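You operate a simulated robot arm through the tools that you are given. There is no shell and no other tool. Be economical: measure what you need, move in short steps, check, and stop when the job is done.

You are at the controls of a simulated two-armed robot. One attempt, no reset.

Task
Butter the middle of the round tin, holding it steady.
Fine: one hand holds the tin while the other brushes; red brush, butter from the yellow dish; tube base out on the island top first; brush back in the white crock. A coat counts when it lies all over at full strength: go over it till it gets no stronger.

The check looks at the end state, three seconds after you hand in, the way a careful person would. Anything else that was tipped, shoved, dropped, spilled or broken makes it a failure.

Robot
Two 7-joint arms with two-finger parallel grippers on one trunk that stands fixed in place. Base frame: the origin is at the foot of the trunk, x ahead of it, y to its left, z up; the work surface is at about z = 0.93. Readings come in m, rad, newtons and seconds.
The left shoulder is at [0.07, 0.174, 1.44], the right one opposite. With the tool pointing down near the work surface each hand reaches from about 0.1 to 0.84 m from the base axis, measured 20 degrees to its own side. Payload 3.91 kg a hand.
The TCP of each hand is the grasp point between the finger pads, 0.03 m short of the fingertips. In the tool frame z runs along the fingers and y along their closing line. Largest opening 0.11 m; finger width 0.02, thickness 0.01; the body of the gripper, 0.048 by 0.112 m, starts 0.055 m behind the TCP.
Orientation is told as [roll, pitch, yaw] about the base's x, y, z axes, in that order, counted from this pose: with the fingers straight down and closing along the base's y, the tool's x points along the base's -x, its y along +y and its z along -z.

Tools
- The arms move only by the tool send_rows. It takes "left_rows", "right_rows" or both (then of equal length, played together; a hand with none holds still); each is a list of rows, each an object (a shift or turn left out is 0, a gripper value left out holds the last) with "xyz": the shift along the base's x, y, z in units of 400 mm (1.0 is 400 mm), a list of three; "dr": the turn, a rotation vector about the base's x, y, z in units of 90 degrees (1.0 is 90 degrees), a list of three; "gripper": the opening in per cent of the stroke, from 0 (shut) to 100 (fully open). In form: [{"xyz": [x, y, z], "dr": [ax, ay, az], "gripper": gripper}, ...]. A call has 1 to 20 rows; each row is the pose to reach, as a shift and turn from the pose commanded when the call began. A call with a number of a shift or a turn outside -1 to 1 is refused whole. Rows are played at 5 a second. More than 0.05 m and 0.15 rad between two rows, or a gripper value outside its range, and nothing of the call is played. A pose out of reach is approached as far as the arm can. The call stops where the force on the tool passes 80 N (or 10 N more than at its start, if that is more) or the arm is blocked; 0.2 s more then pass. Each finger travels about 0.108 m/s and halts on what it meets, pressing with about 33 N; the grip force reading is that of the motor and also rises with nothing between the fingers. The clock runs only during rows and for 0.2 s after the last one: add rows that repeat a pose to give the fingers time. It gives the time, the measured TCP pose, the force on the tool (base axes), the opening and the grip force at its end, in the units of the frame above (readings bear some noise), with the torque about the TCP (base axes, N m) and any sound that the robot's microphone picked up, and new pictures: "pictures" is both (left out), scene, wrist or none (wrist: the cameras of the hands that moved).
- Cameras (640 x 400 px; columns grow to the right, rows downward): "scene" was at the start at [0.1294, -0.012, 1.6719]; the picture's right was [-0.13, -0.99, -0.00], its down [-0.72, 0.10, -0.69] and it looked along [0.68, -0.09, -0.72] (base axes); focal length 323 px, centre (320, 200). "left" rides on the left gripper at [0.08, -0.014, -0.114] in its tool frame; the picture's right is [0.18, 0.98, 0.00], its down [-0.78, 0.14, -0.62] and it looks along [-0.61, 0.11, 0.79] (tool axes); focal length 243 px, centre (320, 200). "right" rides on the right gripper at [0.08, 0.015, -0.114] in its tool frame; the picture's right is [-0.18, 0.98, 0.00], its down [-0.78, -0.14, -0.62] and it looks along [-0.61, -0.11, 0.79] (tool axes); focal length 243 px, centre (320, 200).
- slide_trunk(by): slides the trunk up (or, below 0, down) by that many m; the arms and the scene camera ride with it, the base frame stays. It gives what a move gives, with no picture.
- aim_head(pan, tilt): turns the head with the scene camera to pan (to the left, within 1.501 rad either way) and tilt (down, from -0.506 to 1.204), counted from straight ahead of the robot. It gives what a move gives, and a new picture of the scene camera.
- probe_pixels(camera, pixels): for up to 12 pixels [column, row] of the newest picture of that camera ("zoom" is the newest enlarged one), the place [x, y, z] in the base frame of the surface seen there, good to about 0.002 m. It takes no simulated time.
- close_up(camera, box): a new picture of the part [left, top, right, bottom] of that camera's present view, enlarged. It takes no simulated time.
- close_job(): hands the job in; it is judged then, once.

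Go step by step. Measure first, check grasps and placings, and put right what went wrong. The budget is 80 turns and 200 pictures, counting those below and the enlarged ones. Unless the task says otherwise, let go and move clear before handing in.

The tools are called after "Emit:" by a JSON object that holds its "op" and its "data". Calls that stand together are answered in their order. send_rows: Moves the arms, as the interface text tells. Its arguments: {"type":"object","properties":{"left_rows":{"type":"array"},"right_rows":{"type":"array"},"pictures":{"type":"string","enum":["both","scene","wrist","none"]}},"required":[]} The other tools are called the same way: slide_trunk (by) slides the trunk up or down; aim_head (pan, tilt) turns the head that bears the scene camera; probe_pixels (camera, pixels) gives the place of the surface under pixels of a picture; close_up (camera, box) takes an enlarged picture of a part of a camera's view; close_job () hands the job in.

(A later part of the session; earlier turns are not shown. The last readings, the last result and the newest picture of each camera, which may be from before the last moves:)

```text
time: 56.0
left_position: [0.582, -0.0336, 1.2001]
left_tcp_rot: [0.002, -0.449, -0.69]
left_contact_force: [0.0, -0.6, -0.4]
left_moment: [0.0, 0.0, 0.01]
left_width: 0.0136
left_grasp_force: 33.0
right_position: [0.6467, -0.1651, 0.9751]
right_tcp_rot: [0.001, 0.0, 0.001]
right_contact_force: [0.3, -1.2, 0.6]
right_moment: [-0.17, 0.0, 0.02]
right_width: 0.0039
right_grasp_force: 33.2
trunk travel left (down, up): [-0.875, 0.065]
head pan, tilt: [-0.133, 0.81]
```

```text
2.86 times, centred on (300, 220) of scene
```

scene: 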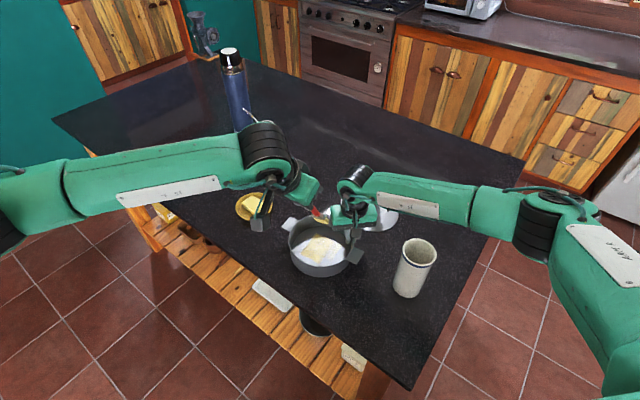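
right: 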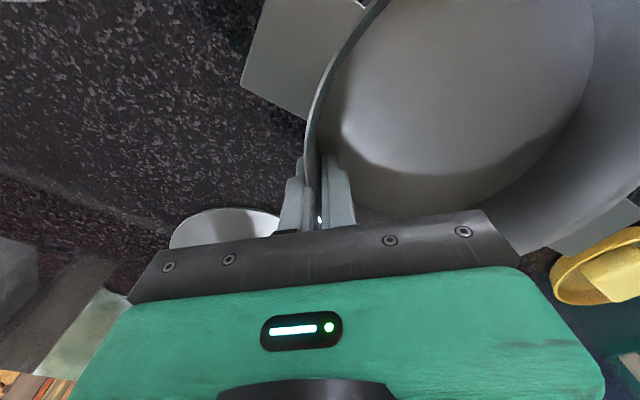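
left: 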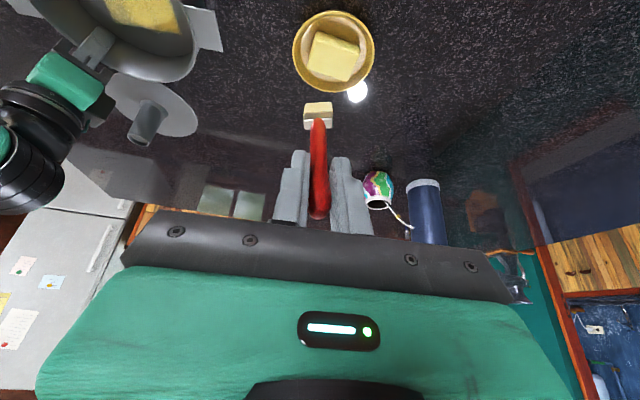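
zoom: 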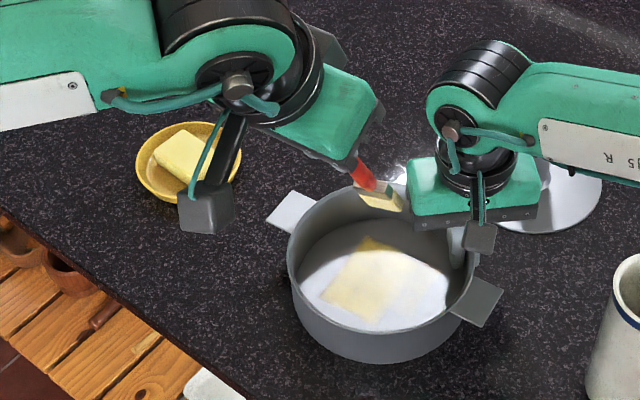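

The brush is reloaded. I'll paint the weak strip twice and the line next to it, reaching a bit further forward.

Emit:
{"op": "send_rows", "data": {"left_rows": [{"xyz": [-0.038, -0.046, -0.1]}, {"xyz": [-0.038, -0.046, -0.2]}, {"xyz": [-0.038, -0.046, -0.252]}, {"xyz": [0, -0.078, -0.252]}, {"xyz": [0.043, -0.113, -0.252]}, {"xyz": [0, -0.078, -0.252]}, {"xyz": [-0.038, -0.046, -0.252]}, {"xyz": [-0.077, -0.014, -0.252]}, {"xyz": [-0.1, 0.005, -0.252]}, {"xyz": [-0.057, -0.03, -0.252]}, {"xyz": [-0.019, -0.062, -0.252]}, {"xyz": [0.043, -0.113, -0.252]}, {"xyz": [0.062, -0.09, -0.252]}, {"xyz": [0.02, -0.055, -0.252]}, {"xyz": [-0.019, -0.023, -0.252]}, {"xyz": [-0.058, 0.009, -0.252]}, {"xyz": [-0.081, 0.028, -0.252]}, {"xyz": [-0.062, 0.051, -0.252]}], "pictures": "none"}}

Emit:
{"op": "close_up", "data": {"camera": "right", "box": [240, 0, 640, 230]}}

```text
time: 59.8
left_position: [0.5589, -0.0129, 1.0998]
left_tcp_rot: [0.0, -0.45, -0.69]
left_contact_force: [0.5, 0.3, -0.4]
left_moment: [0.02, -0.03, 0.0]
left_width: 0.0137
left_grasp_force: 33.2
right_position: [0.6465, -0.1627, 0.9744]
right_tcp_rot: [0.0, 0.0, -0.001]
right_contact_force: [-0.7, 0.4, -0.1]
right_moment: [-0.08, -0.05, 0.04]
right_width: 0.0042
right_grasp_force: 33.2
trunk travel left (down, up): [-0.875, 0.065]
head pan, tilt: [-0.133, 0.81]
```

```text
1.60 times, centred on (440, 115) of right
```

zoom: 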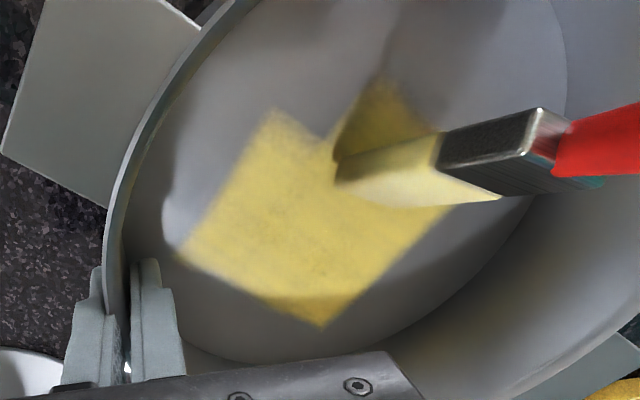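

The weak strip is now at full colour, but the front edge has not moved forward, perhaps because contact was too light. I'll press about 2 mm more, run along the forward end, and go over the rest.

Emit:
{"op": "send_rows", "data": {"left_rows": [{"xyz": [0, 0, -0.005]}, {"xyz": [0.033, -0.027, -0.005]}, {"xyz": [0.062, -0.051, -0.005]}, {"xyz": [0.1, -0.083, -0.005]}, {"xyz": [0.149, -0.123, -0.005]}, {"xyz": [0.168, -0.1, -0.005]}, {"xyz": [0.187, -0.077, -0.005]}, {"xyz": [0.168, -0.1, -0.005]}, {"xyz": [0.149, -0.123, -0.005]}, {"xyz": [0.13, -0.146, -0.005]}, {"xyz": [0.149, -0.123, -0.005]}, {"xyz": [0.168, -0.1, -0.005]}, {"xyz": [0.187, -0.077, -0.005]}, {"xyz": [0.139, -0.037, -0.005]}, {"xyz": [0.1, -0.005, -0.005]}, {"xyz": [0.061, 0.027, -0.005]}, {"xyz": [0.038, 0.046, -0.005]}, {"xyz": [0.019, 0.023, -0.005]}, {"xyz": [0.081, -0.028, -0.005]}, {"xyz": [0.12, -0.06, -0.005]}], "pictures": "none"}}

Emit:
{"op": "close_up", "data": {"camera": "right", "box": [240, 0, 640, 230]}}

```text
time: 64.0
left_position: [0.6029, -0.035, 1.0977]
left_tcp_rot: [0.0, -0.451, -0.689]
left_contact_force: [-2.3, 0.6, 8.8]
left_moment: [-0.28, -0.37, -0.01]
left_width: 0.0136
left_grasp_force: 32.9
right_position: [0.6452, -0.1647, 0.9752]
right_tcp_rot: [0.001, 0.0, -0.003]
right_contact_force: [2.3, -1.9, -4.3]
right_moment: [-0.22, 0.23, -0.1]
right_width: 0.004
right_grasp_force: 32.8
trunk travel left (down, up): [-0.875, 0.065]
head pan, tilt: [-0.133, 0.81]
```

```text
1.60 times, centred on (440, 115) of right
```

zoom: 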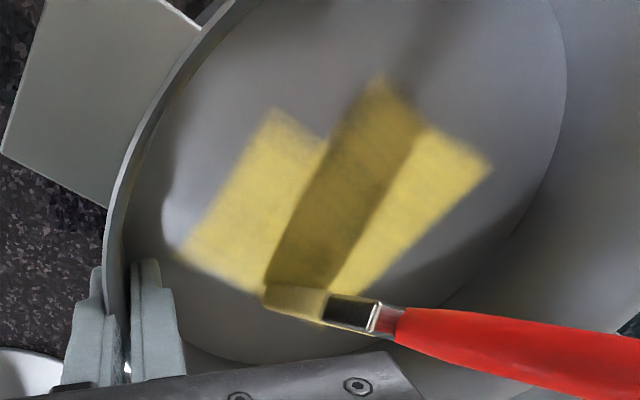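

The brush and its shadow hide part of the coat, so I'll lift it clear and look properly.

Emit:
{"op": "send_rows", "data": {"left_rows": [{"xyz": [0, 0, 0.05]}, {"xyz": [0, 0, 0.15]}, {"xyz": [0, 0, 0.25]}, {"xyz": [-0.04, 0.08, 0.28]}, {"xyz": [-0.06, 0.18, 0.3]}, {"xyz": [-0.06, 0.28, 0.3]}, {"xyz": [-0.06, 0.38, 0.3]}], "pictures": "wrist"}}

Emit:
{"op": "close_up", "data": {"camera": "right", "box": [240, 0, 640, 230]}}

Emit:
{"op": "close_up", "data": {"camera": "left", "box": [200, 0, 400, 160]}}

Emit:
{"op": "close_up", "data": {"camera": "scene", "box": [275, 200, 365, 280]}}

Emit:
{"op": "probe_pixels", "data": {"camera": "zoom", "pixels": [[290, 190], [220, 330], [320, 370], [390, 250], [440, 300]]}}

```text
time: 65.6
left_position: [0.5807, 0.1179, 1.216]
left_tcp_rot: [-0.003, -0.452, -0.689]
left_contact_force: [0.0, -0.1, 0.0]
left_moment: [-0.04, -0.04, 0.0]
left_width: 0.0136
left_grasp_force: 33.1
right_position: [0.6457, -0.1625, 0.9749]
right_tcp_rot: [-0.002, -0.001, -0.002]
right_contact_force: [0.5, 0.3, 0.0]
right_moment: [-0.13, -0.04, 0.02]
right_width: 0.0042
right_grasp_force: 33.0
trunk travel left (down, up): [-0.875, 0.065]
head pan, tilt: [-0.133, 0.81]
```

left: 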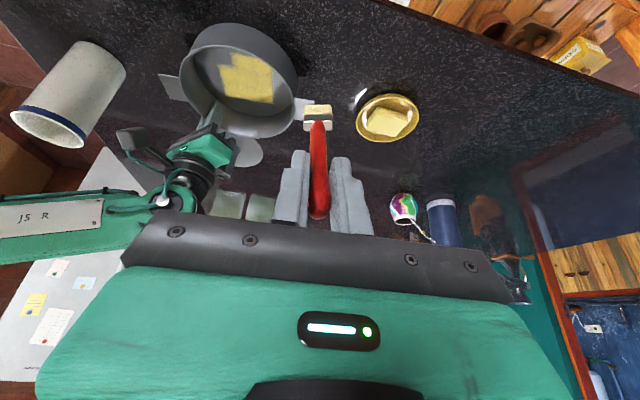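

```text
1.60 times, centred on (440, 115) of right
```

zoom: 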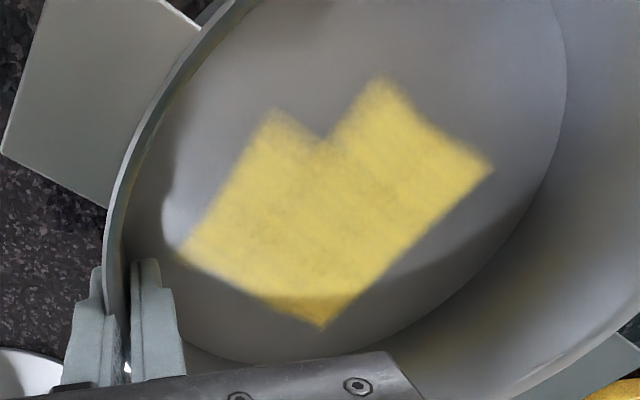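

```text
2.50 times, centred on (300, 80) of left
```

zoom: 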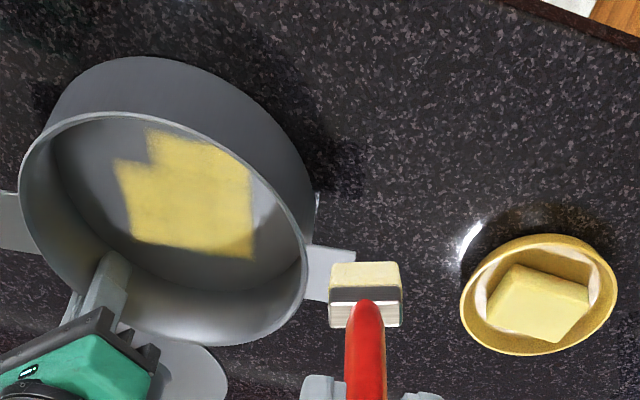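

```text
5.00 times, centred on (320, 240) of scene
```

zoom: 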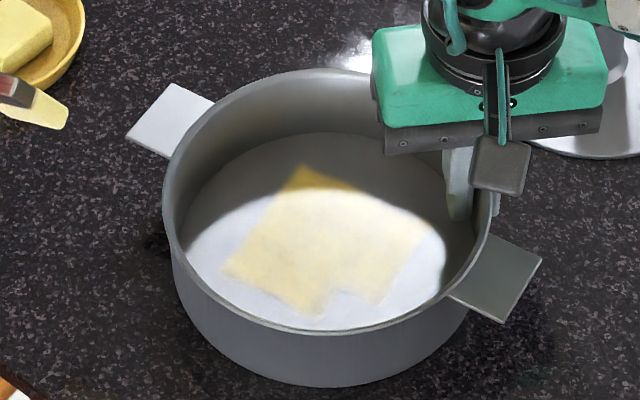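

```text
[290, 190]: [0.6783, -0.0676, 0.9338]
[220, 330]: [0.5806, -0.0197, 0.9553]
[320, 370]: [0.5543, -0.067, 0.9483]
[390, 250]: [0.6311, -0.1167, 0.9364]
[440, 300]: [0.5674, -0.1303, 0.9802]
```

The coat is even in colour but has a notch at the (-x,-y) corner, at about (0.605,-0.10), and ends only 35 mm from the centre on the far side. I'll dip a third time and come back to fill those.

Emit:
{"op": "send_rows", "data": {"left_rows": [{"xyz": [0.1, 0.018, 0]}, {"xyz": [0.2, 0.036, 0]}, {"xyz": [0.3, 0.054, -0.02]}, {"xyz": [0.401, 0.073, -0.04]}, {"xyz": [0.401, 0.073, -0.13]}, {"xyz": [0.401, 0.073, -0.21]}, {"xyz": [0.401, 0.073, -0.225]}, {"xyz": [0.401, 0.073, -0.232]}, {"xyz": [0.401, 0.073, -0.235]}, {"xyz": [0.401, 0.073, -0.235]}, {"xyz": [0.401, 0.073, -0.235]}, {"xyz": [0.401, 0.073, -0.235]}, {"xyz": [0.401, 0.073, -0.2]}, {"xyz": [0.401, 0.073, -0.12]}, {"xyz": [0.401, 0.073, -0.04]}, {"xyz": [0.32, 0, -0.04]}, {"xyz": [0.24, -0.08, -0.04]}, {"xyz": [0.16, -0.17, -0.04]}, {"xyz": [0.08, -0.26, -0.04]}, {"xyz": [0.03, -0.34, -0.04]}], "pictures": "scene"}}

Emit:
{"op": "close_up", "data": {"camera": "scene", "box": [220, 150, 380, 290]}}

```text
time: 69.8
left_position: [0.592, -0.0221, 1.2039]
left_tcp_rot: [0.001, -0.452, -0.688]
left_contact_force: [-0.1, -0.5, 0.3]
left_moment: [0.01, 0.02, 0.03]
left_width: 0.0138
left_grasp_force: 33.0
right_position: [0.6461, -0.1645, 0.9743]
right_tcp_rot: [0.002, 0.0, 0.0]
right_contact_force: [-0.3, -0.3, -0.5]
right_moment: [-0.16, 0.0, 0.02]
right_width: 0.0037
right_grasp_force: 32.9
trunk travel left (down, up): [-0.875, 0.065]
head pan, tilt: [-0.133, 0.81]
```

scene: 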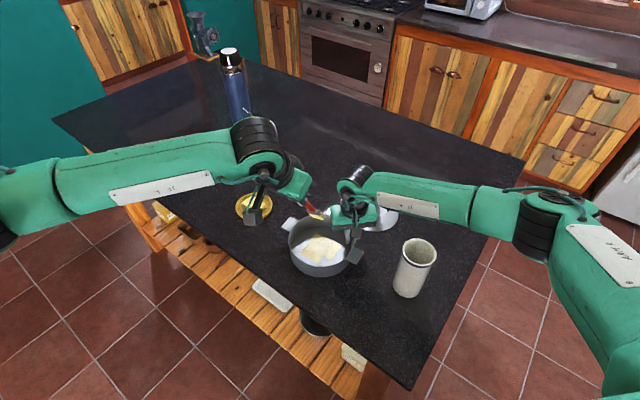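

```text
2.86 times, centred on (300, 220) of scene
```

zoom: 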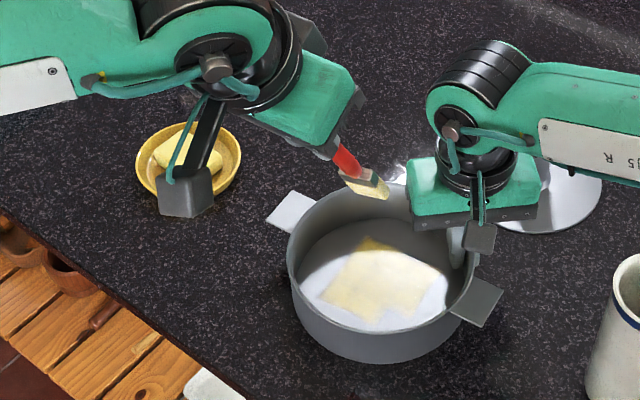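

The bristles are freshly yellow. I'll paint the far end first, then the notch corner, pressing a little firmer.

Emit:
{"op": "send_rows", "data": {"left_rows": [{"xyz": [0.054, -0.012, -0.1]}, {"xyz": [0.054, -0.012, -0.2]}, {"xyz": [0.054, -0.012, -0.267]}, {"xyz": [0.102, -0.052, -0.267]}, {"xyz": [0.083, -0.075, -0.267]}, {"xyz": [0.064, -0.098, -0.267]}, {"xyz": [0.045, -0.121, -0.267]}, {"xyz": [-0.004, -0.081, -0.267]}, {"xyz": [-0.042, -0.049, -0.267]}, {"xyz": [-0.1, -0.04, -0.267]}, {"xyz": [-0.123, -0.021, -0.267]}, {"xyz": [-0.136, -0.037, -0.267]}, {"xyz": [-0.113, -0.056, -0.267]}, {"xyz": [-0.074, -0.088, -0.267]}, {"xyz": [-0.036, -0.12, -0.267]}, {"xyz": [-0.061, -0.072, -0.267]}, {"xyz": [-0.123, -0.021, -0.267]}, {"xyz": [-0.104, 0.002, -0.267]}, {"xyz": [-0.085, 0.025, -0.267]}], "pictures": "none"}}

Emit:
{"op": "close_up", "data": {"camera": "right", "box": [240, 0, 640, 230]}}

```text
time: 73.8
left_position: [0.5591, -0.0081, 1.0953]
left_tcp_rot: [-0.001, -0.452, -0.688]
left_contact_force: [0.2, -0.7, -0.9]
left_moment: [0.06, 0.04, -0.01]
left_width: 0.0137
left_grasp_force: 33.1
right_position: [0.6461, -0.1644, 0.9752]
right_tcp_rot: [0.001, 0.001, -0.002]
right_contact_force: [0.1, -0.5, -0.2]
right_moment: [-0.17, -0.05, -0.02]
right_width: 0.004
right_grasp_force: 33.0
trunk travel left (down, up): [-0.875, 0.065]
head pan, tilt: [-0.133, 0.81]
```

```text
1.60 times, centred on (440, 115) of right
```

zoom: 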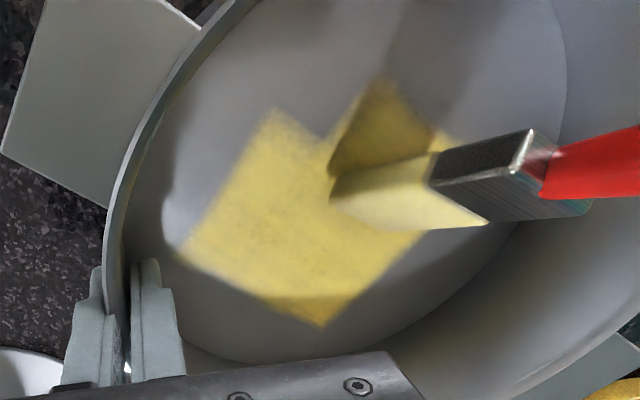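

Nothing changed at the edges, and the brush reads 0 N here though the hand is lower than at first contact. I'll measure how high the bristle end really is.

Emit:
{"op": "probe_pixels", "data": {"camera": "zoom", "pixels": [[338, 190], [345, 205], [380, 180], [420, 170], [400, 215], [460, 218], [480, 150], [540, 180], [325, 195], [300, 195], [350, 225], [333, 180]]}}

Emit:
{"op": "close_up", "data": {"camera": "right", "box": [400, 50, 560, 150]}}

Emit:
{"op": "close_up", "data": {"camera": "scene", "box": [280, 200, 360, 270]}}

```text
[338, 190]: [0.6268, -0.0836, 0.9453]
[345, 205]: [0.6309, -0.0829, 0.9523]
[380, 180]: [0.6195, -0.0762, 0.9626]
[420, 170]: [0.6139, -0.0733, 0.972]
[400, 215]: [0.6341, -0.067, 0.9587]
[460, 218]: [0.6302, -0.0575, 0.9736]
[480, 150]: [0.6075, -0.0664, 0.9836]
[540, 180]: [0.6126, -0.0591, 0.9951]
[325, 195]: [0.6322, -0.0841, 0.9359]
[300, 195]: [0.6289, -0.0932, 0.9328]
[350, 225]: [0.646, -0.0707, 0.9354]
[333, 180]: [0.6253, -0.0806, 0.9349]
```

```text
4.00 times, centred on (480, 100) of right
```

zoom: 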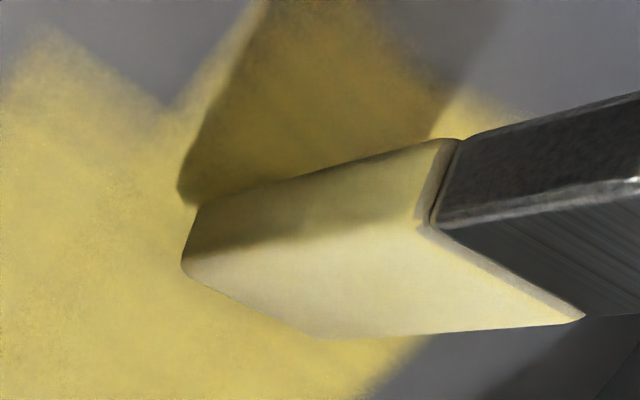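

```text
5.71 times, centred on (320, 235) of scene
```

zoom: 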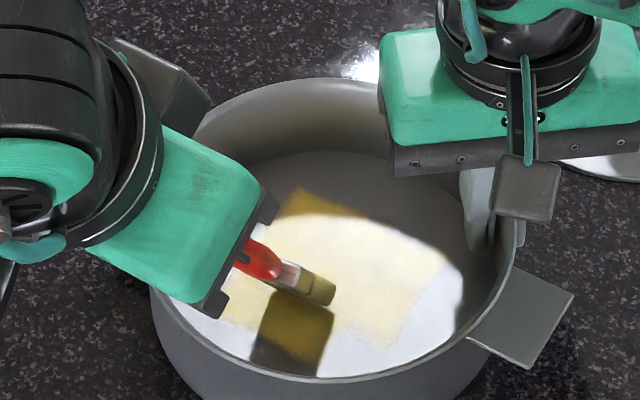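

The bristle end is at about (0.628,-0.082,0.943), some 8 mm above the floor: the brush has pivoted about 7° in the grip, so my later strokes missed. I'll work from the true tip, move over the notch, and lower gently to contact.

Emit:
{"op": "send_rows", "data": {"left_rows": [{"xyz": [-0.03, -0.008, 0]}, {"xyz": [-0.058, -0.015, 0]}, {"xyz": [-0.058, -0.015, -0.01]}, {"xyz": [-0.058, -0.015, -0.017]}, {"xyz": [-0.058, -0.015, -0.021]}], "pictures": "none"}}

Emit:
{"op": "close_up", "data": {"camera": "right", "box": [320, 0, 560, 150]}}

```text
time: 75.0
left_position: [0.5364, -0.0164, 1.0872]
left_tcp_rot: [0.0, -0.453, -0.689]
left_contact_force: [-5.5, 4.3, 20.4]
left_moment: [-0.38, -0.8, 0.06]
left_width: 0.0134
left_grasp_force: 33.0
right_position: [0.6452, -0.1637, 0.9745]
right_tcp_rot: [0.0, 0.0, 0.0]
right_contact_force: [4.5, -2.1, -8.4]
right_moment: [-0.31, -0.36, -0.25]
right_width: 0.0041
right_grasp_force: 33.6
trunk travel left (down, up): [-0.875, 0.065]
head pan, tilt: [-0.133, 0.81]
```

```text
2.67 times, centred on (440, 75) of right
```

zoom: 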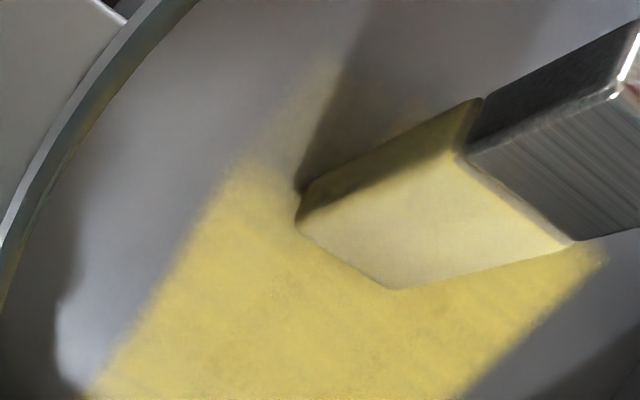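

Now there is real contact and the notch is being coated, though 20 N is a bit much. I'll ease up 1.5 mm and stroke over this corner and edge, then lift a little to look.

Emit:
{"op": "send_rows", "data": {"left_rows": [{"xyz": [0, 0, 0.004]}, {"xyz": [-0.016, -0.019, 0.004]}, {"xyz": [0.01, -0.04, 0.004]}, {"xyz": [0.036, -0.062, 0.004]}, {"xyz": [0.062, -0.084, 0.004]}, {"xyz": [0.036, -0.062, 0.003]}, {"xyz": [0.01, -0.04, 0.003]}, {"xyz": [-0.016, -0.019, 0.003]}, {"xyz": [0, 0, 0.003]}, {"xyz": [0.02, 0.024, 0.003]}, {"xyz": [0.04, 0.048, 0.003]}, {"xyz": [0.02, 0.024, 0.003]}, {"xyz": [0.046, 0.002, 0.003]}, {"xyz": [0.046, 0.002, 0.08]}, {"xyz": [0.046, 0.002, 0.19]}, {"xyz": [0.02, 0.07, 0.25]}, {"xyz": [0.02, 0.16, 0.28]}, {"xyz": [0.02, 0.26, 0.3]}, {"xyz": [0.02, 0.36, 0.31]}], "pictures": "wrist"}}

Emit:
{"op": "close_up", "data": {"camera": "right", "box": [240, 0, 640, 230]}}

Emit:
{"op": "close_up", "data": {"camera": "left", "box": [150, 0, 400, 180]}}

```text
time: 79.0
left_position: [0.545, 0.1296, 1.2098]
left_tcp_rot: [0.002, -0.452, -0.689]
left_contact_force: [-0.5, 0.0, 0.0]
left_moment: [0.0, -0.02, -0.03]
left_width: 0.0138
left_grasp_force: 32.9
right_position: [0.6442, -0.163, 0.9753]
right_tcp_rot: [-0.002, 0.0, -0.002]
right_contact_force: [-0.2, 0.5, -0.2]
right_moment: [-0.11, -0.01, -0.02]
right_width: 0.004
right_grasp_force: 33.1
trunk travel left (down, up): [-0.875, 0.065]
head pan, tilt: [-0.133, 0.81]
```

left: 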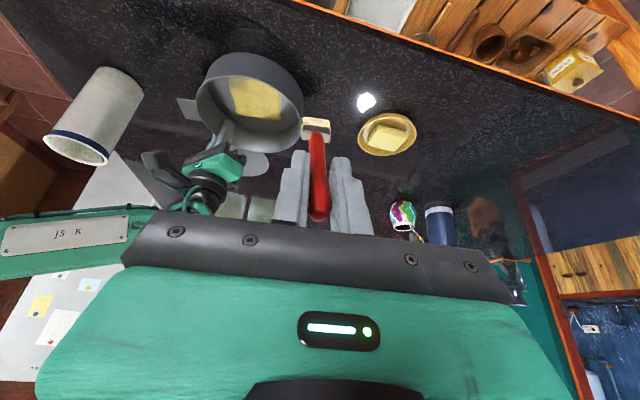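

```text
1.60 times, centred on (440, 115) of right
```

zoom: 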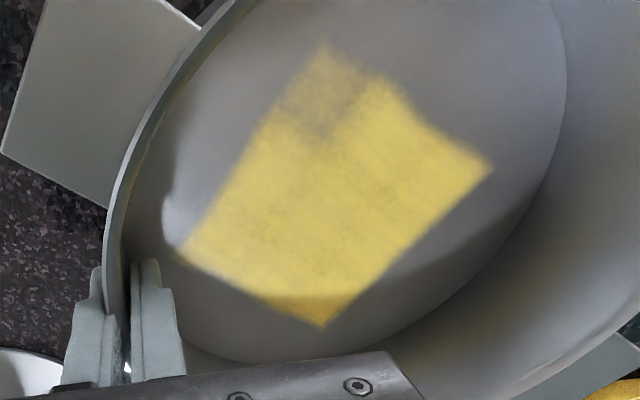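

```text
2.22 times, centred on (275, 90) of left
```

zoom: 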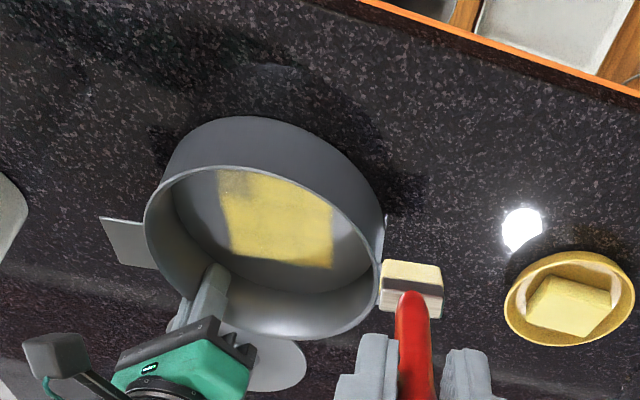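

The notch is filled but still paler than the rest. I'll dip once more for the notch and the far edge; first I'll measure the current tip against the hand.

Emit:
{"op": "probe_pixels", "data": {"camera": "left", "pixels": [[316, 119], [316, 122], [306, 120], [328, 121], [316, 130], [318, 160], [390, 135], [388, 132]]}}

Emit:
{"op": "close_up", "data": {"camera": "scene", "box": [180, 150, 340, 290]}}

```text
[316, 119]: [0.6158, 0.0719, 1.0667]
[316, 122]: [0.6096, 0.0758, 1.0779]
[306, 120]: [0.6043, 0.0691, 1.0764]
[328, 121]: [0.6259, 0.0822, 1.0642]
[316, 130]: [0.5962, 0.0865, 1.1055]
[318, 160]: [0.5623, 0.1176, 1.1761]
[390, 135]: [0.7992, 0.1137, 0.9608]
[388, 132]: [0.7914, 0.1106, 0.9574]
```

```text
2.86 times, centred on (260, 220) of scene
```

zoom: 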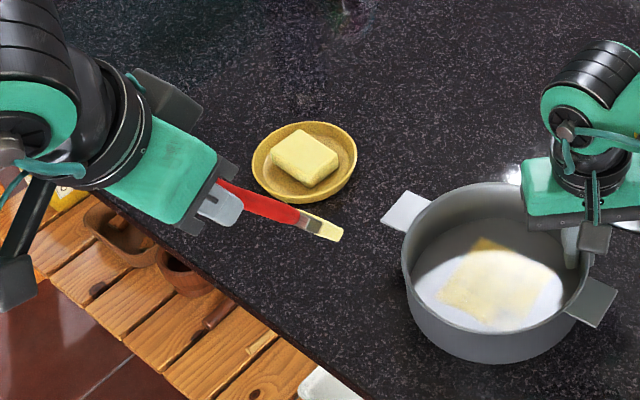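

The tip offset from the TCP is now about (0.072,-0.059,-0.15). I'll dip with that.

Emit:
{"op": "send_rows", "data": {"left_rows": [{"xyz": [0.1, 0.015, 0]}, {"xyz": [0.2, 0.03, 0]}, {"xyz": [0.3, 0.045, 0]}, {"xyz": [0.4, 0.055, -0.03]}, {"xyz": [0.465, 0.061, -0.05]}, {"xyz": [0.465, 0.061, -0.14]}, {"xyz": [0.465, 0.061, -0.215]}, {"xyz": [0.465, 0.061, -0.235]}, {"xyz": [0.465, 0.061, -0.245]}, {"xyz": [0.465, 0.061, -0.25]}, {"xyz": [0.465, 0.061, -0.25]}], "pictures": "none"}}

Emit:
{"op": "close_up", "data": {"camera": "scene", "box": [210, 150, 290, 235]}}

```text
time: 81.4
left_position: [0.7303, 0.1521, 1.1124]
left_tcp_rot: [0.002, -0.454, -0.691]
left_contact_force: [-0.7, 1.3, 12.1]
left_moment: [-0.46, -1.02, 0.14]
left_width: 0.0137
left_grasp_force: 32.8
right_position: [0.6453, -0.1643, 0.9755]
right_tcp_rot: [0.0, 0.0, 0.001]
right_contact_force: [0.1, 0.2, 0.2]
right_moment: [-0.15, -0.01, 0.03]
right_width: 0.0038
right_grasp_force: 33.2
trunk travel left (down, up): [-0.875, 0.065]
head pan, tilt: [-0.133, 0.81]
```

```text
4.71 times, centred on (250, 192) of scene
```

zoom: 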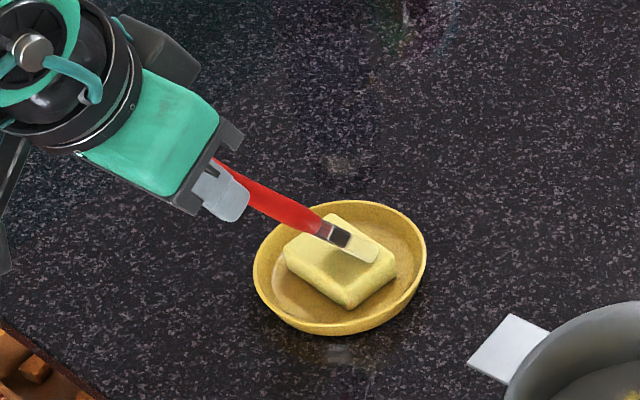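

It's pressed into the butter with 12 N and the dish has not moved. I'll lift and return to hover over the coat's far edge.

Emit:
{"op": "send_rows", "data": {"left_rows": [{"xyz": [0, 0, 0.003]}, {"xyz": [0, 0, 0.06]}, {"xyz": [0, 0, 0.14]}, {"xyz": [0, 0, 0.2]}, {"xyz": [-0.06, -0.08, 0.2]}, {"xyz": [-0.12, -0.16, 0.2]}, {"xyz": [-0.17, -0.25, 0.2]}, {"xyz": [-0.22, -0.34, 0.2]}, {"xyz": [-0.26, -0.42, 0.2]}, {"xyz": [-0.281, -0.46, 0.2]}, {"xyz": [-0.281, -0.46, 0.1]}], "pictures": "none"}}

Emit:
{"op": "close_up", "data": {"camera": "right", "box": [240, 0, 640, 230]}}

Emit:
{"op": "probe_pixels", "data": {"camera": "zoom", "pixels": [[320, 200], [400, 200], [350, 230], [330, 260], [360, 250]]}}

```text
time: 83.8
left_position: [0.6198, -0.0331, 1.1486]
left_tcp_rot: [0.0, -0.451, -0.689]
left_contact_force: [0.2, 0.8, -0.6]
left_moment: [-0.01, 0.01, 0.0]
left_width: 0.0138
left_grasp_force: 33.2
right_position: [0.6469, -0.1634, 0.9759]
right_tcp_rot: [0.0, -0.001, -0.002]
right_contact_force: [-0.6, -1.0, 0.1]
right_moment: [-0.03, -0.07, -0.03]
right_width: 0.0041
right_grasp_force: 32.9
trunk travel left (down, up): [-0.875, 0.065]
head pan, tilt: [-0.133, 0.81]
```

```text
1.60 times, centred on (440, 115) of right
```

zoom: 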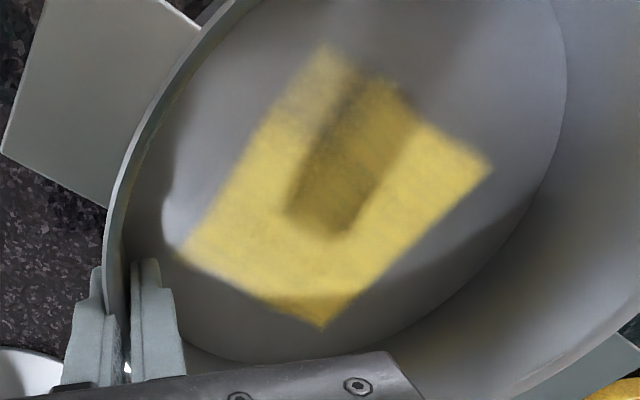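

```text
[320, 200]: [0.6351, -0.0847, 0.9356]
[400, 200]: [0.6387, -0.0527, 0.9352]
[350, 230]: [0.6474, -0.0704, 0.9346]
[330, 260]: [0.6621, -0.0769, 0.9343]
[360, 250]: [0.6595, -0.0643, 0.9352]
```

The brush is outside the right camera's view but clear of the hand. I'll lower to a gentle touch at the far edge and sweep it sideways and back.

Emit:
{"op": "send_rows", "data": {"left_rows": [{"xyz": [0, 0, -0.08]}, {"xyz": [0, 0, -0.13]}, {"xyz": [0, 0, -0.145]}, {"xyz": [0, 0, -0.153]}, {"xyz": [0, 0, -0.157]}], "pictures": "none"}}

Emit:
{"op": "close_up", "data": {"camera": "right", "box": [280, 60, 600, 260]}}

Emit:
{"op": "close_up", "data": {"camera": "scene", "box": [280, 200, 360, 270]}}

```text
time: 85.0
left_position: [0.6183, -0.0329, 1.0866]
left_tcp_rot: [0.001, -0.45, -0.69]
left_contact_force: [0.7, 0.1, 0.0]
left_moment: [-0.01, 0.03, 0.02]
left_width: 0.0138
left_grasp_force: 32.8
right_position: [0.6464, -0.1642, 0.9757]
right_tcp_rot: [0.003, 0.0, -0.002]
right_contact_force: [0.3, -1.0, -0.9]
right_moment: [-0.1, 0.05, 0.02]
right_width: 0.0039
right_grasp_force: 32.8
trunk travel left (down, up): [-0.875, 0.065]
head pan, tilt: [-0.133, 0.81]
```

```text
2.00 times, centred on (440, 160) of right
```

zoom: 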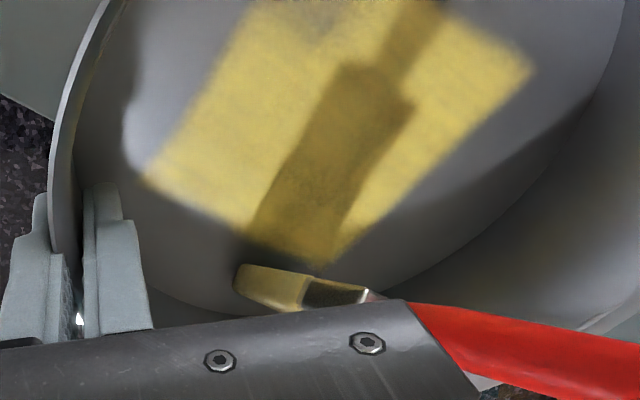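

```text
5.71 times, centred on (320, 235) of scene
```

zoom: 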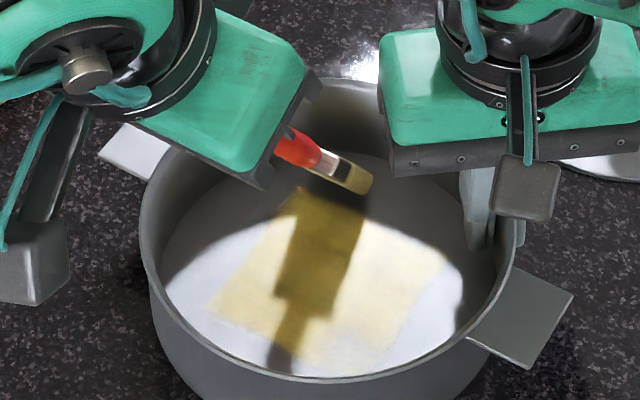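

Emit:
{"op": "probe_pixels", "data": {"camera": "zoom", "pixels": [[358, 190], [368, 185], [350, 192], [340, 175], [362, 175], [325, 160], [372, 200]]}}

```text
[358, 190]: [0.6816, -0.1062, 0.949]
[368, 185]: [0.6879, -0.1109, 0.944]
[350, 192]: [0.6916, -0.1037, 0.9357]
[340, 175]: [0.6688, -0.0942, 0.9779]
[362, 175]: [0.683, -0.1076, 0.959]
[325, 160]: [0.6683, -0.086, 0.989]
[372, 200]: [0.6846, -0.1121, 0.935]
```

The tip is really at about (0.688,-0.108,0.943), still about 8 mm above the floor. I'll pull back 8 mm and lower gently.

Emit:
{"op": "send_rows", "data": {"left_rows": [{"xyz": [-0.015, 0.013, 0]}, {"xyz": [-0.015, 0.013, -0.015]}, {"xyz": [-0.015, 0.013, -0.021]}, {"xyz": [-0.015, 0.013, -0.025]}], "pictures": "none"}}

Emit:
{"op": "close_up", "data": {"camera": "right", "box": [280, 60, 600, 260]}}

```text
time: 86.0
left_position: [0.6118, -0.0251, 1.079]
left_tcp_rot: [0.001, -0.451, -0.687]
left_contact_force: [-5.4, 4.1, 16.7]
left_moment: [-0.62, -0.75, 0.0]
left_width: 0.0139
left_grasp_force: 33.0
right_position: [0.6448, -0.1645, 0.975]
right_tcp_rot: [0.0, 0.001, -0.001]
right_contact_force: [2.7, -3.5, -8.9]
right_moment: [-0.07, 0.47, -0.28]
right_width: 0.004
right_grasp_force: 33.4
trunk travel left (down, up): [-0.875, 0.065]
head pan, tilt: [-0.133, 0.81]
```

```text
2.00 times, centred on (440, 160) of right
```

zoom: 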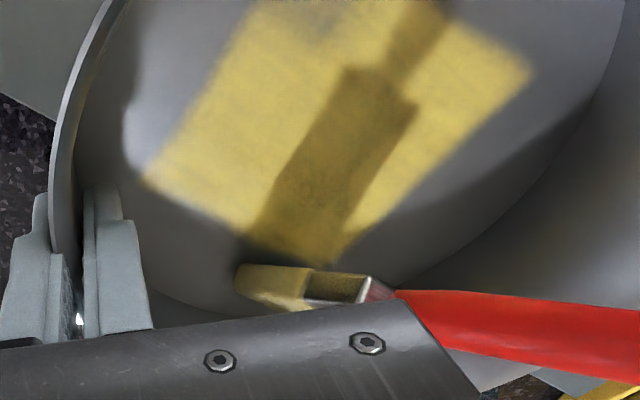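

There's contact at 17 N. I'll ease slightly, sweep the far edge sideways with short pulls back, then run along to the pale corner.

Emit:
{"op": "send_rows", "data": {"left_rows": [{"xyz": [0, 0, 0.003]}, {"xyz": [0.024, 0.029, 0.003]}, {"xyz": [-0.014, 0.061, 0.003]}, {"xyz": [0.024, 0.029, 0.003]}, {"xyz": [0, 0, 0.003]}, {"xyz": [-0.024, -0.029, 0.003]}, {"xyz": [-0.048, -0.058, 0.003]}, {"xyz": [-0.086, -0.026, 0.003]}, {"xyz": [-0.062, 0.003, 0.003]}, {"xyz": [-0.024, -0.029, 0.003]}, {"xyz": [0, 0, 0.003]}, {"xyz": [-0.038, 0.032, 0.003]}, {"xyz": [-0.096, 0.08, 0.003]}, {"xyz": [-0.12, 0.051, 0.003]}, {"xyz": [-0.163, 0.038, 0.003]}, {"xyz": [-0.205, 0.03, 0.003]}, {"xyz": [-0.16, -0.007, 0.003]}, {"xyz": [-0.205, 0.03, 0.003]}, {"xyz": [-0.19, 0.048, 0.003]}, {"xyz": [-0.14, 0.007, 0.003]}], "pictures": "none"}}

Emit:
{"op": "close_up", "data": {"camera": "right", "box": [240, 0, 640, 230]}}

Emit:
{"op": "close_up", "data": {"camera": "scene", "box": [280, 200, 360, 270]}}

```text
time: 90.2
left_position: [0.5564, -0.0263, 1.0773]
left_tcp_rot: [0.0, -0.449, -0.69]
left_contact_force: [-0.4, 0.4, -0.8]
left_moment: [0.04, 0.02, 0.0]
left_width: 0.0137
left_grasp_force: 32.7
right_position: [0.6468, -0.165, 0.976]
right_tcp_rot: [0.005, 0.0, -0.001]
right_contact_force: [0.7, 0.6, 0.5]
right_moment: [-0.11, -0.03, -0.03]
right_width: 0.0039
right_grasp_force: 32.8
trunk travel left (down, up): [-0.875, 0.065]
head pan, tilt: [-0.133, 0.81]
```

```text
1.60 times, centred on (440, 115) of right
```

zoom: 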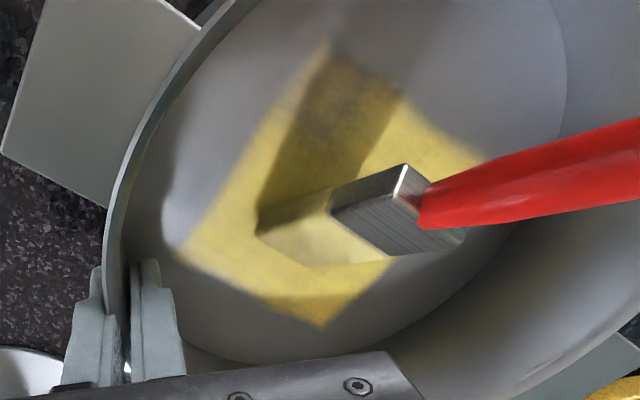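

```text
5.71 times, centred on (320, 235) of scene
```

zoom: 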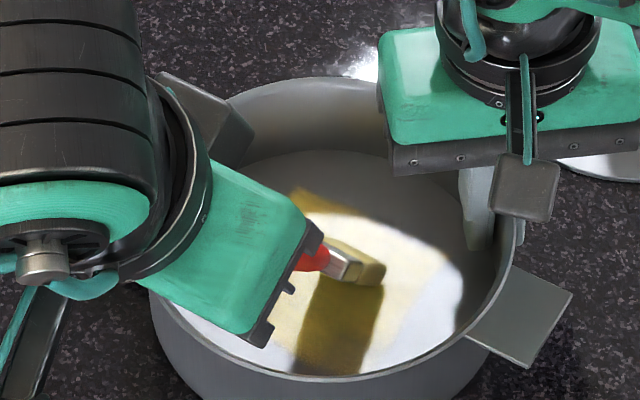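

The coat's outline again stayed put at the far edge despite firm contact, so the coatable "middle" appears to be a square with corners near (325,45), (490,165), (320,325) and (180,255) in the right close-up. Only the top corner still needs strengthening, so I'll measure the tip again.

Emit:
{"op": "close_up", "data": {"camera": "right", "box": [340, 0, 580, 190]}}

Emit:
{"op": "probe_pixels", "data": {"camera": "zoom", "pixels": [[160, 370], [170, 385], [180, 395], [200, 370], [260, 350], [270, 70], [250, 90], [480, 230], [400, 150], [340, 300]]}}

```text
2.11 times, centred on (460, 95) of right
```

zoom: 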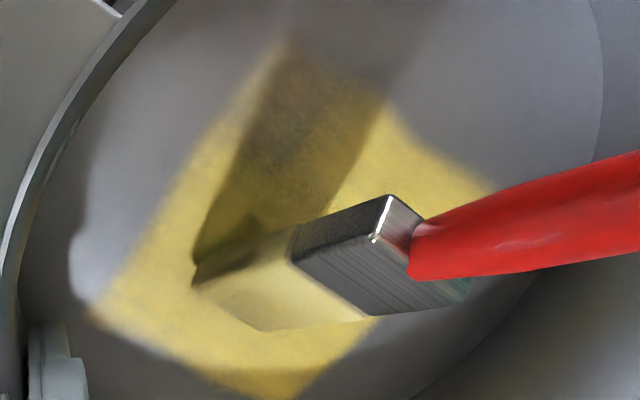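

```text
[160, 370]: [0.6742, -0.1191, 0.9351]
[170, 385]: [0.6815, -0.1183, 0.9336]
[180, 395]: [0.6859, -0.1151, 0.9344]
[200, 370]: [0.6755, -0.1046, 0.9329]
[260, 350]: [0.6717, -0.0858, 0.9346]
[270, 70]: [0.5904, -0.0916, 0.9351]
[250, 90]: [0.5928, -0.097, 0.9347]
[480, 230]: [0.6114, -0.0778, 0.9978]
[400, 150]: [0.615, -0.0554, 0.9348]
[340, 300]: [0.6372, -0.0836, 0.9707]
```

Emit:
{"op": "probe_pixels", "data": {"camera": "zoom", "pixels": [[200, 282], [225, 290], [262, 325], [230, 308], [285, 45], [500, 185], [95, 310], [280, 395], [390, 100]]}}

```text
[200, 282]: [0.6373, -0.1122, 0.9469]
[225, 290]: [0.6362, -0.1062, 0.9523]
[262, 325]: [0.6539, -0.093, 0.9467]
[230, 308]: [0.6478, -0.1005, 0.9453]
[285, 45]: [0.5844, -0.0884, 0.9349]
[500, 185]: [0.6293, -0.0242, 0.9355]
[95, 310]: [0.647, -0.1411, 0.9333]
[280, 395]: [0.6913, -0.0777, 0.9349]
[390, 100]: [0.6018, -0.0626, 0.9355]
```

The brush now leans 41° and its tip, at (0.647,-0.102,0.944), is off the floor. I'll lift, tilt the hand back 15° to bring the brush to about 26°, and hover over the pale corner.

Emit:
{"op": "send_rows", "data": {"left_rows": [{"xyz": [0, 0, 0.08]}, {"xyz": [0, 0, 0.15]}, {"xyz": [0, 0, 0.15], "dr": [0.053, 0.064, 0]}, {"xyz": [0, 0, 0.15], "dr": [0.106, 0.1275, 0]}, {"xyz": [-0.03, -0.02, 0.13], "dr": [0.106, 0.1275, 0]}, {"xyz": [-0.036, -0.023, 0.11], "dr": [0.106, 0.1275, 0]}], "pictures": "none"}}

Emit:
{"op": "close_up", "data": {"camera": "right", "box": [300, 0, 620, 190]}}

Emit:
{"op": "close_up", "data": {"camera": "scene", "box": [260, 190, 370, 280]}}

```text
time: 91.6
left_position: [0.5438, -0.0316, 1.1229]
left_tcp_rot: [0.001, -0.192, -0.689]
left_contact_force: [0.5, -0.2, -0.1]
left_moment: [0.04, 0.0, 0.02]
left_width: 0.0134
left_grasp_force: 33.4
right_position: [0.6464, -0.1637, 0.9748]
right_tcp_rot: [0.002, -0.001, -0.003]
right_contact_force: [0.6, 0.0, 0.6]
right_moment: [-0.05, -0.12, -0.02]
right_width: 0.0039
right_grasp_force: 33.3
trunk travel left (down, up): [-0.875, 0.065]
head pan, tilt: [-0.133, 0.81]
```

```text
2.00 times, centred on (460, 95) of right
```

zoom: 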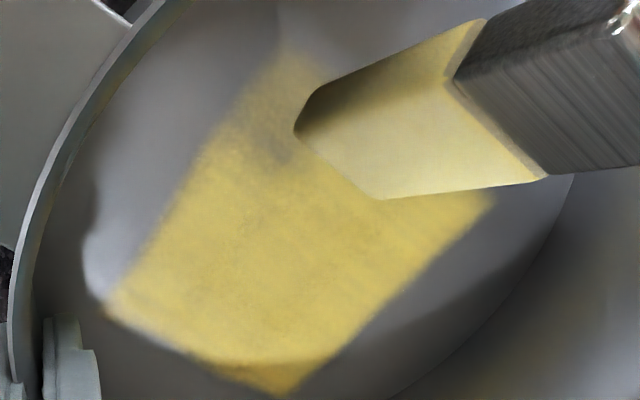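

```text
4.44 times, centred on (315, 235) of scene
```

zoom: 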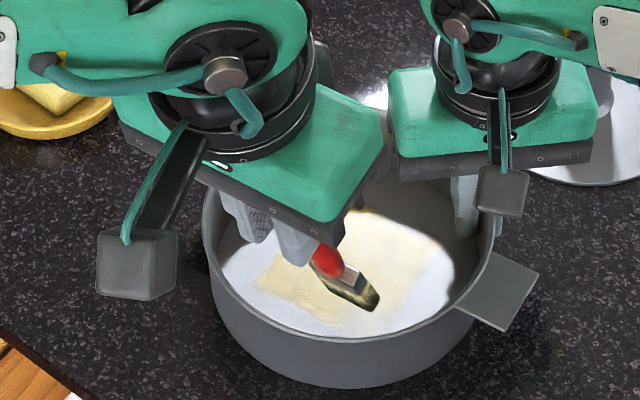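

Emit:
{"op": "probe_pixels", "data": {"camera": "zoom", "pixels": [[373, 305], [365, 303], [378, 292], [355, 292], [368, 295]]}}

Emit:
{"op": "probe_pixels", "data": {"camera": "right", "pixels": [[438, 70], [430, 62], [440, 40], [480, 90], [450, 63]]}}

```text
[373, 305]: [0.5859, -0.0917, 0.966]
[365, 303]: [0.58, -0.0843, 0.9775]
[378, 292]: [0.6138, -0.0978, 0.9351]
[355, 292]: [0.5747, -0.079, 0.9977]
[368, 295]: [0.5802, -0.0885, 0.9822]
```

```text
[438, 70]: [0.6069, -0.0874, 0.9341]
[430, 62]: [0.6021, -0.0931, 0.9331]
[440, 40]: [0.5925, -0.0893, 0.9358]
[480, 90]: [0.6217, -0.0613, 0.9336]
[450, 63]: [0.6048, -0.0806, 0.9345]
```

The tip is now over the faint spot at about (0.605,-0.088). I'll lower and scrub this corner and the near edge lightly.

Emit:
{"op": "send_rows", "data": {"left_rows": [{"xyz": [0.02, 0, -0.04]}, {"xyz": [0.02, 0, -0.07]}, {"xyz": [0.02, 0, -0.077]}, {"xyz": [0.02, 0, -0.08]}, {"xyz": [0.043, -0.019, -0.08]}, {"xyz": [0.02, 0, -0.08]}, {"xyz": [0, 0, -0.08]}, {"xyz": [-0.01, -0.012, -0.08]}, {"xyz": [0.015, -0.03, -0.08]}, {"xyz": [-0.005, -0.01, -0.08]}, {"xyz": [0.02, 0.025, -0.08]}, {"xyz": [0.04, 0.048, -0.08]}, {"xyz": [0.06, 0.07, -0.08]}, {"xyz": [0.06, 0.03, -0.08]}, {"xyz": [0.035, 0.005, -0.08]}, {"xyz": [0.02, 0, -0.08]}, {"xyz": [0.05, -0.025, -0.08]}], "pictures": "none"}}

Emit:
{"op": "close_up", "data": {"camera": "right", "box": [300, 0, 620, 190]}}

```text
time: 95.2
left_position: [0.5601, -0.0435, 1.0911]
left_tcp_rot: [0.001, -0.189, -0.689]
left_contact_force: [0.2, 0.6, -0.6]
left_moment: [-0.02, 0.0, -0.01]
left_width: 0.0138
left_grasp_force: 33.1
right_position: [0.6455, -0.1635, 0.9758]
right_tcp_rot: [0.004, 0.0, -0.001]
right_contact_force: [0.1, 1.2, 0.8]
right_moment: [-0.08, 0.1, -0.03]
right_width: 0.0037
right_grasp_force: 32.8
trunk travel left (down, up): [-0.875, 0.065]
head pan, tilt: [-0.133, 0.81]
```

```text
2.00 times, centred on (460, 95) of right
```

zoom: 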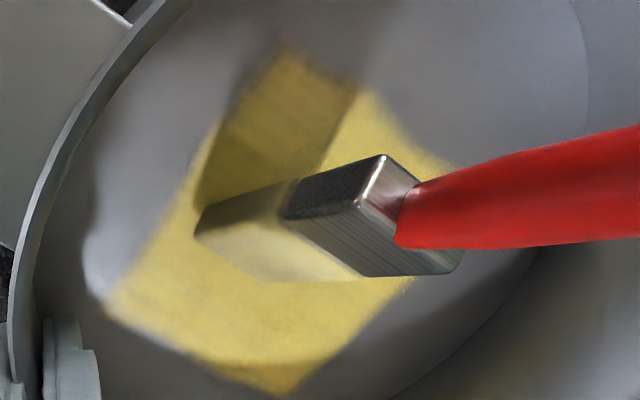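

The corner looks fuller now; I'll lift the brush away to inspect the whole coat.

Emit:
{"op": "send_rows", "data": {"left_rows": [{"xyz": [0, 0, 0.08]}, {"xyz": [0, 0, 0.18]}, {"xyz": [0, 0.05, 0.28]}, {"xyz": [0, 0.14, 0.33]}, {"xyz": [0, 0.24, 0.33]}, {"xyz": [0, 0.34, 0.33]}, {"xyz": [0, 0.42, 0.33]}], "pictures": "none"}}

Emit:
{"op": "close_up", "data": {"camera": "right", "box": [300, 0, 620, 210]}}

Emit:
{"op": "close_up", "data": {"camera": "left", "box": [100, 0, 400, 180]}}

Emit:
{"op": "close_up", "data": {"camera": "scene", "box": [280, 200, 360, 270]}}

```text
time: 96.8
left_position: [0.5622, 0.1264, 1.2215]
left_tcp_rot: [0.002, -0.192, -0.692]
left_contact_force: [-0.4, -0.2, 0.1]
left_moment: [-0.01, 0.01, 0.04]
left_width: 0.0139
left_grasp_force: 32.6
right_position: [0.6462, -0.1627, 0.9754]
right_tcp_rot: [0.0, 0.001, -0.001]
right_contact_force: [-0.2, -0.4, 0.6]
right_moment: [0.03, 0.05, 0.02]
right_width: 0.0037
right_grasp_force: 32.9
trunk travel left (down, up): [-0.875, 0.065]
head pan, tilt: [-0.133, 0.81]
```

```text
1.90 times, centred on (460, 105) of right
```

zoom: 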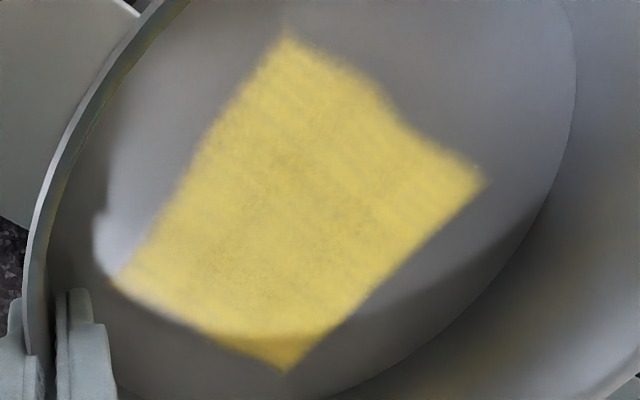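

```text
2.13 times, centred on (250, 90) of left
```

zoom: 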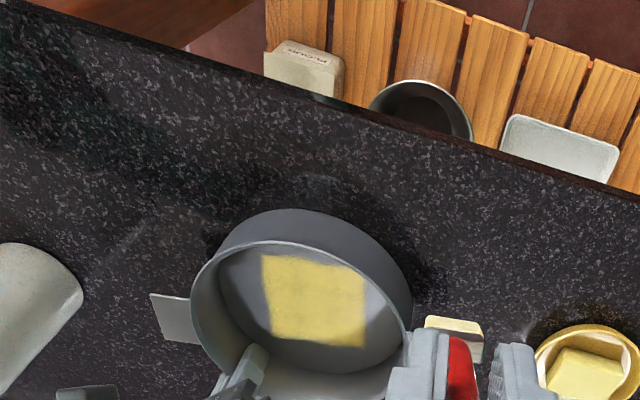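

```text
5.71 times, centred on (320, 235) of scene
```

zoom: 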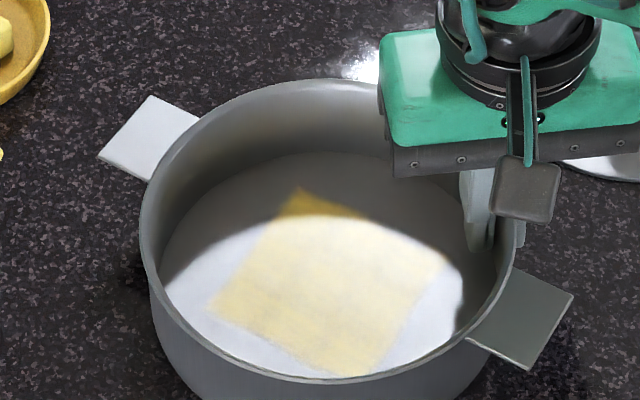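

The coat now looks like one even yellow square, about 8 x 8 cm, centred in the tin. To be sure it is at full strength out to the edges, I'll dip once more and do a final overall pass.

Emit:
{"op": "send_rows", "data": {"left_rows": [{"xyz": [0.1, 0.012, 0]}, {"xyz": [0.2, 0.024, 0]}, {"xyz": [0.3, 0.036, 0]}, {"xyz": [0.4, 0.046, -0.03]}, {"xyz": [0.467, 0.054, -0.06]}, {"xyz": [0.467, 0.054, -0.15]}, {"xyz": [0.467, 0.054, -0.22]}, {"xyz": [0.467, 0.054, -0.245]}, {"xyz": [0.467, 0.054, -0.256]}, {"xyz": [0.467, 0.054, -0.262]}], "pictures": "none"}}

Emit:
{"op": "close_up", "data": {"camera": "scene", "box": [210, 150, 290, 235]}}

```text
time: 99.0
left_position: [0.7264, 0.1473, 1.2013]
left_tcp_rot: [0.001, -0.189, -0.689]
left_contact_force: [-0.5, -0.2, -0.5]
left_moment: [0.01, 0.01, -0.02]
left_width: 0.0136
left_grasp_force: 33.3
left hand out of reach, approached as far as the arm can: row 5, 6, 7, 8, 9, 10
right_position: [0.6463, -0.1644, 0.975]
right_tcp_rot: [0.003, 0.001, 0.0]
right_contact_force: [-0.5, 1.1, 0.6]
right_moment: [-0.1, 0.11, 0.01]
right_width: 0.0035
right_grasp_force: 33.1
trunk travel left (down, up): [-0.875, 0.065]
head pan, tilt: [-0.133, 0.81]
```

```text
4.71 times, centred on (250, 192) of scene
```

zoom: 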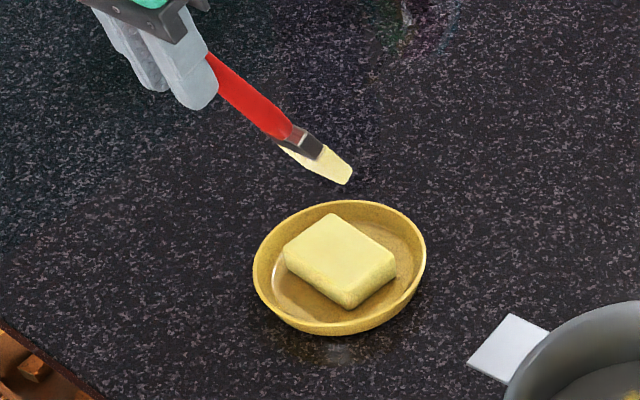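

It is just out of reach with this yaw. I'll turn the hand +20° in yaw and measure the tip.

Emit:
{"op": "send_rows", "data": {"left_rows": [{"xyz": [0.006, -0.02, 0], "dr": [0, 0, 0.074]}, {"xyz": [0.012, -0.04, 0], "dr": [0, 0, 0.148]}, {"xyz": [0.019, -0.053, 0], "dr": [0, 0, 0.222]}], "pictures": "none"}}

Emit:
{"op": "close_up", "data": {"camera": "scene", "box": [210, 140, 290, 225]}}

```text
time: 99.8
left_position: [0.7355, 0.1222, 1.1997]
left_tcp_rot: [0.001, -0.19, -0.337]
left_contact_force: [0.2, 0.0, -0.4]
left_moment: [-0.03, 0.01, 0.01]
left_width: 0.0136
left_grasp_force: 33.0
right_position: [0.6469, -0.163, 0.9758]
right_tcp_rot: [0.001, -0.001, 0.001]
right_contact_force: [0.0, 0.2, -0.4]
right_moment: [-0.11, 0.08, -0.02]
right_width: 0.0041
right_grasp_force: 32.9
trunk travel left (down, up): [-0.875, 0.065]
head pan, tilt: [-0.133, 0.81]
```

```text
4.71 times, centred on (250, 182) of scene
```

zoom: 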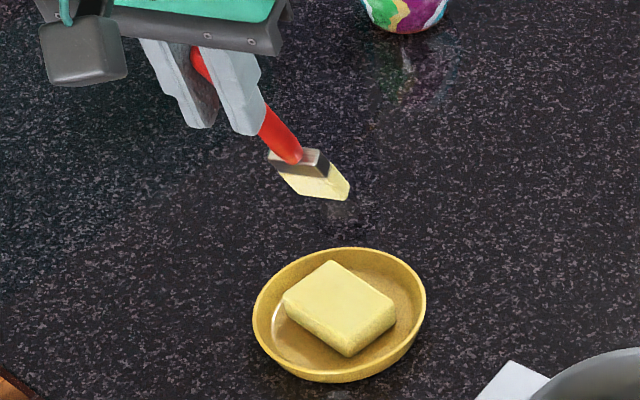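

Emit:
{"op": "probe_pixels", "data": {"camera": "zoom", "pixels": [[344, 197], [330, 197], [345, 182], [310, 190], [320, 185], [300, 165], [340, 290], [330, 262], [350, 355]]}}

```text
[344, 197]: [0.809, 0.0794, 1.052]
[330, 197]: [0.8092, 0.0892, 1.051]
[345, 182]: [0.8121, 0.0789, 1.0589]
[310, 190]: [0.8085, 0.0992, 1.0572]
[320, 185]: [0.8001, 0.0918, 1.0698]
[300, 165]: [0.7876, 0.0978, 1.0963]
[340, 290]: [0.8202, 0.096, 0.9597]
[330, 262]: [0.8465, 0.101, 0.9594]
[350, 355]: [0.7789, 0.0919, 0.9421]
```

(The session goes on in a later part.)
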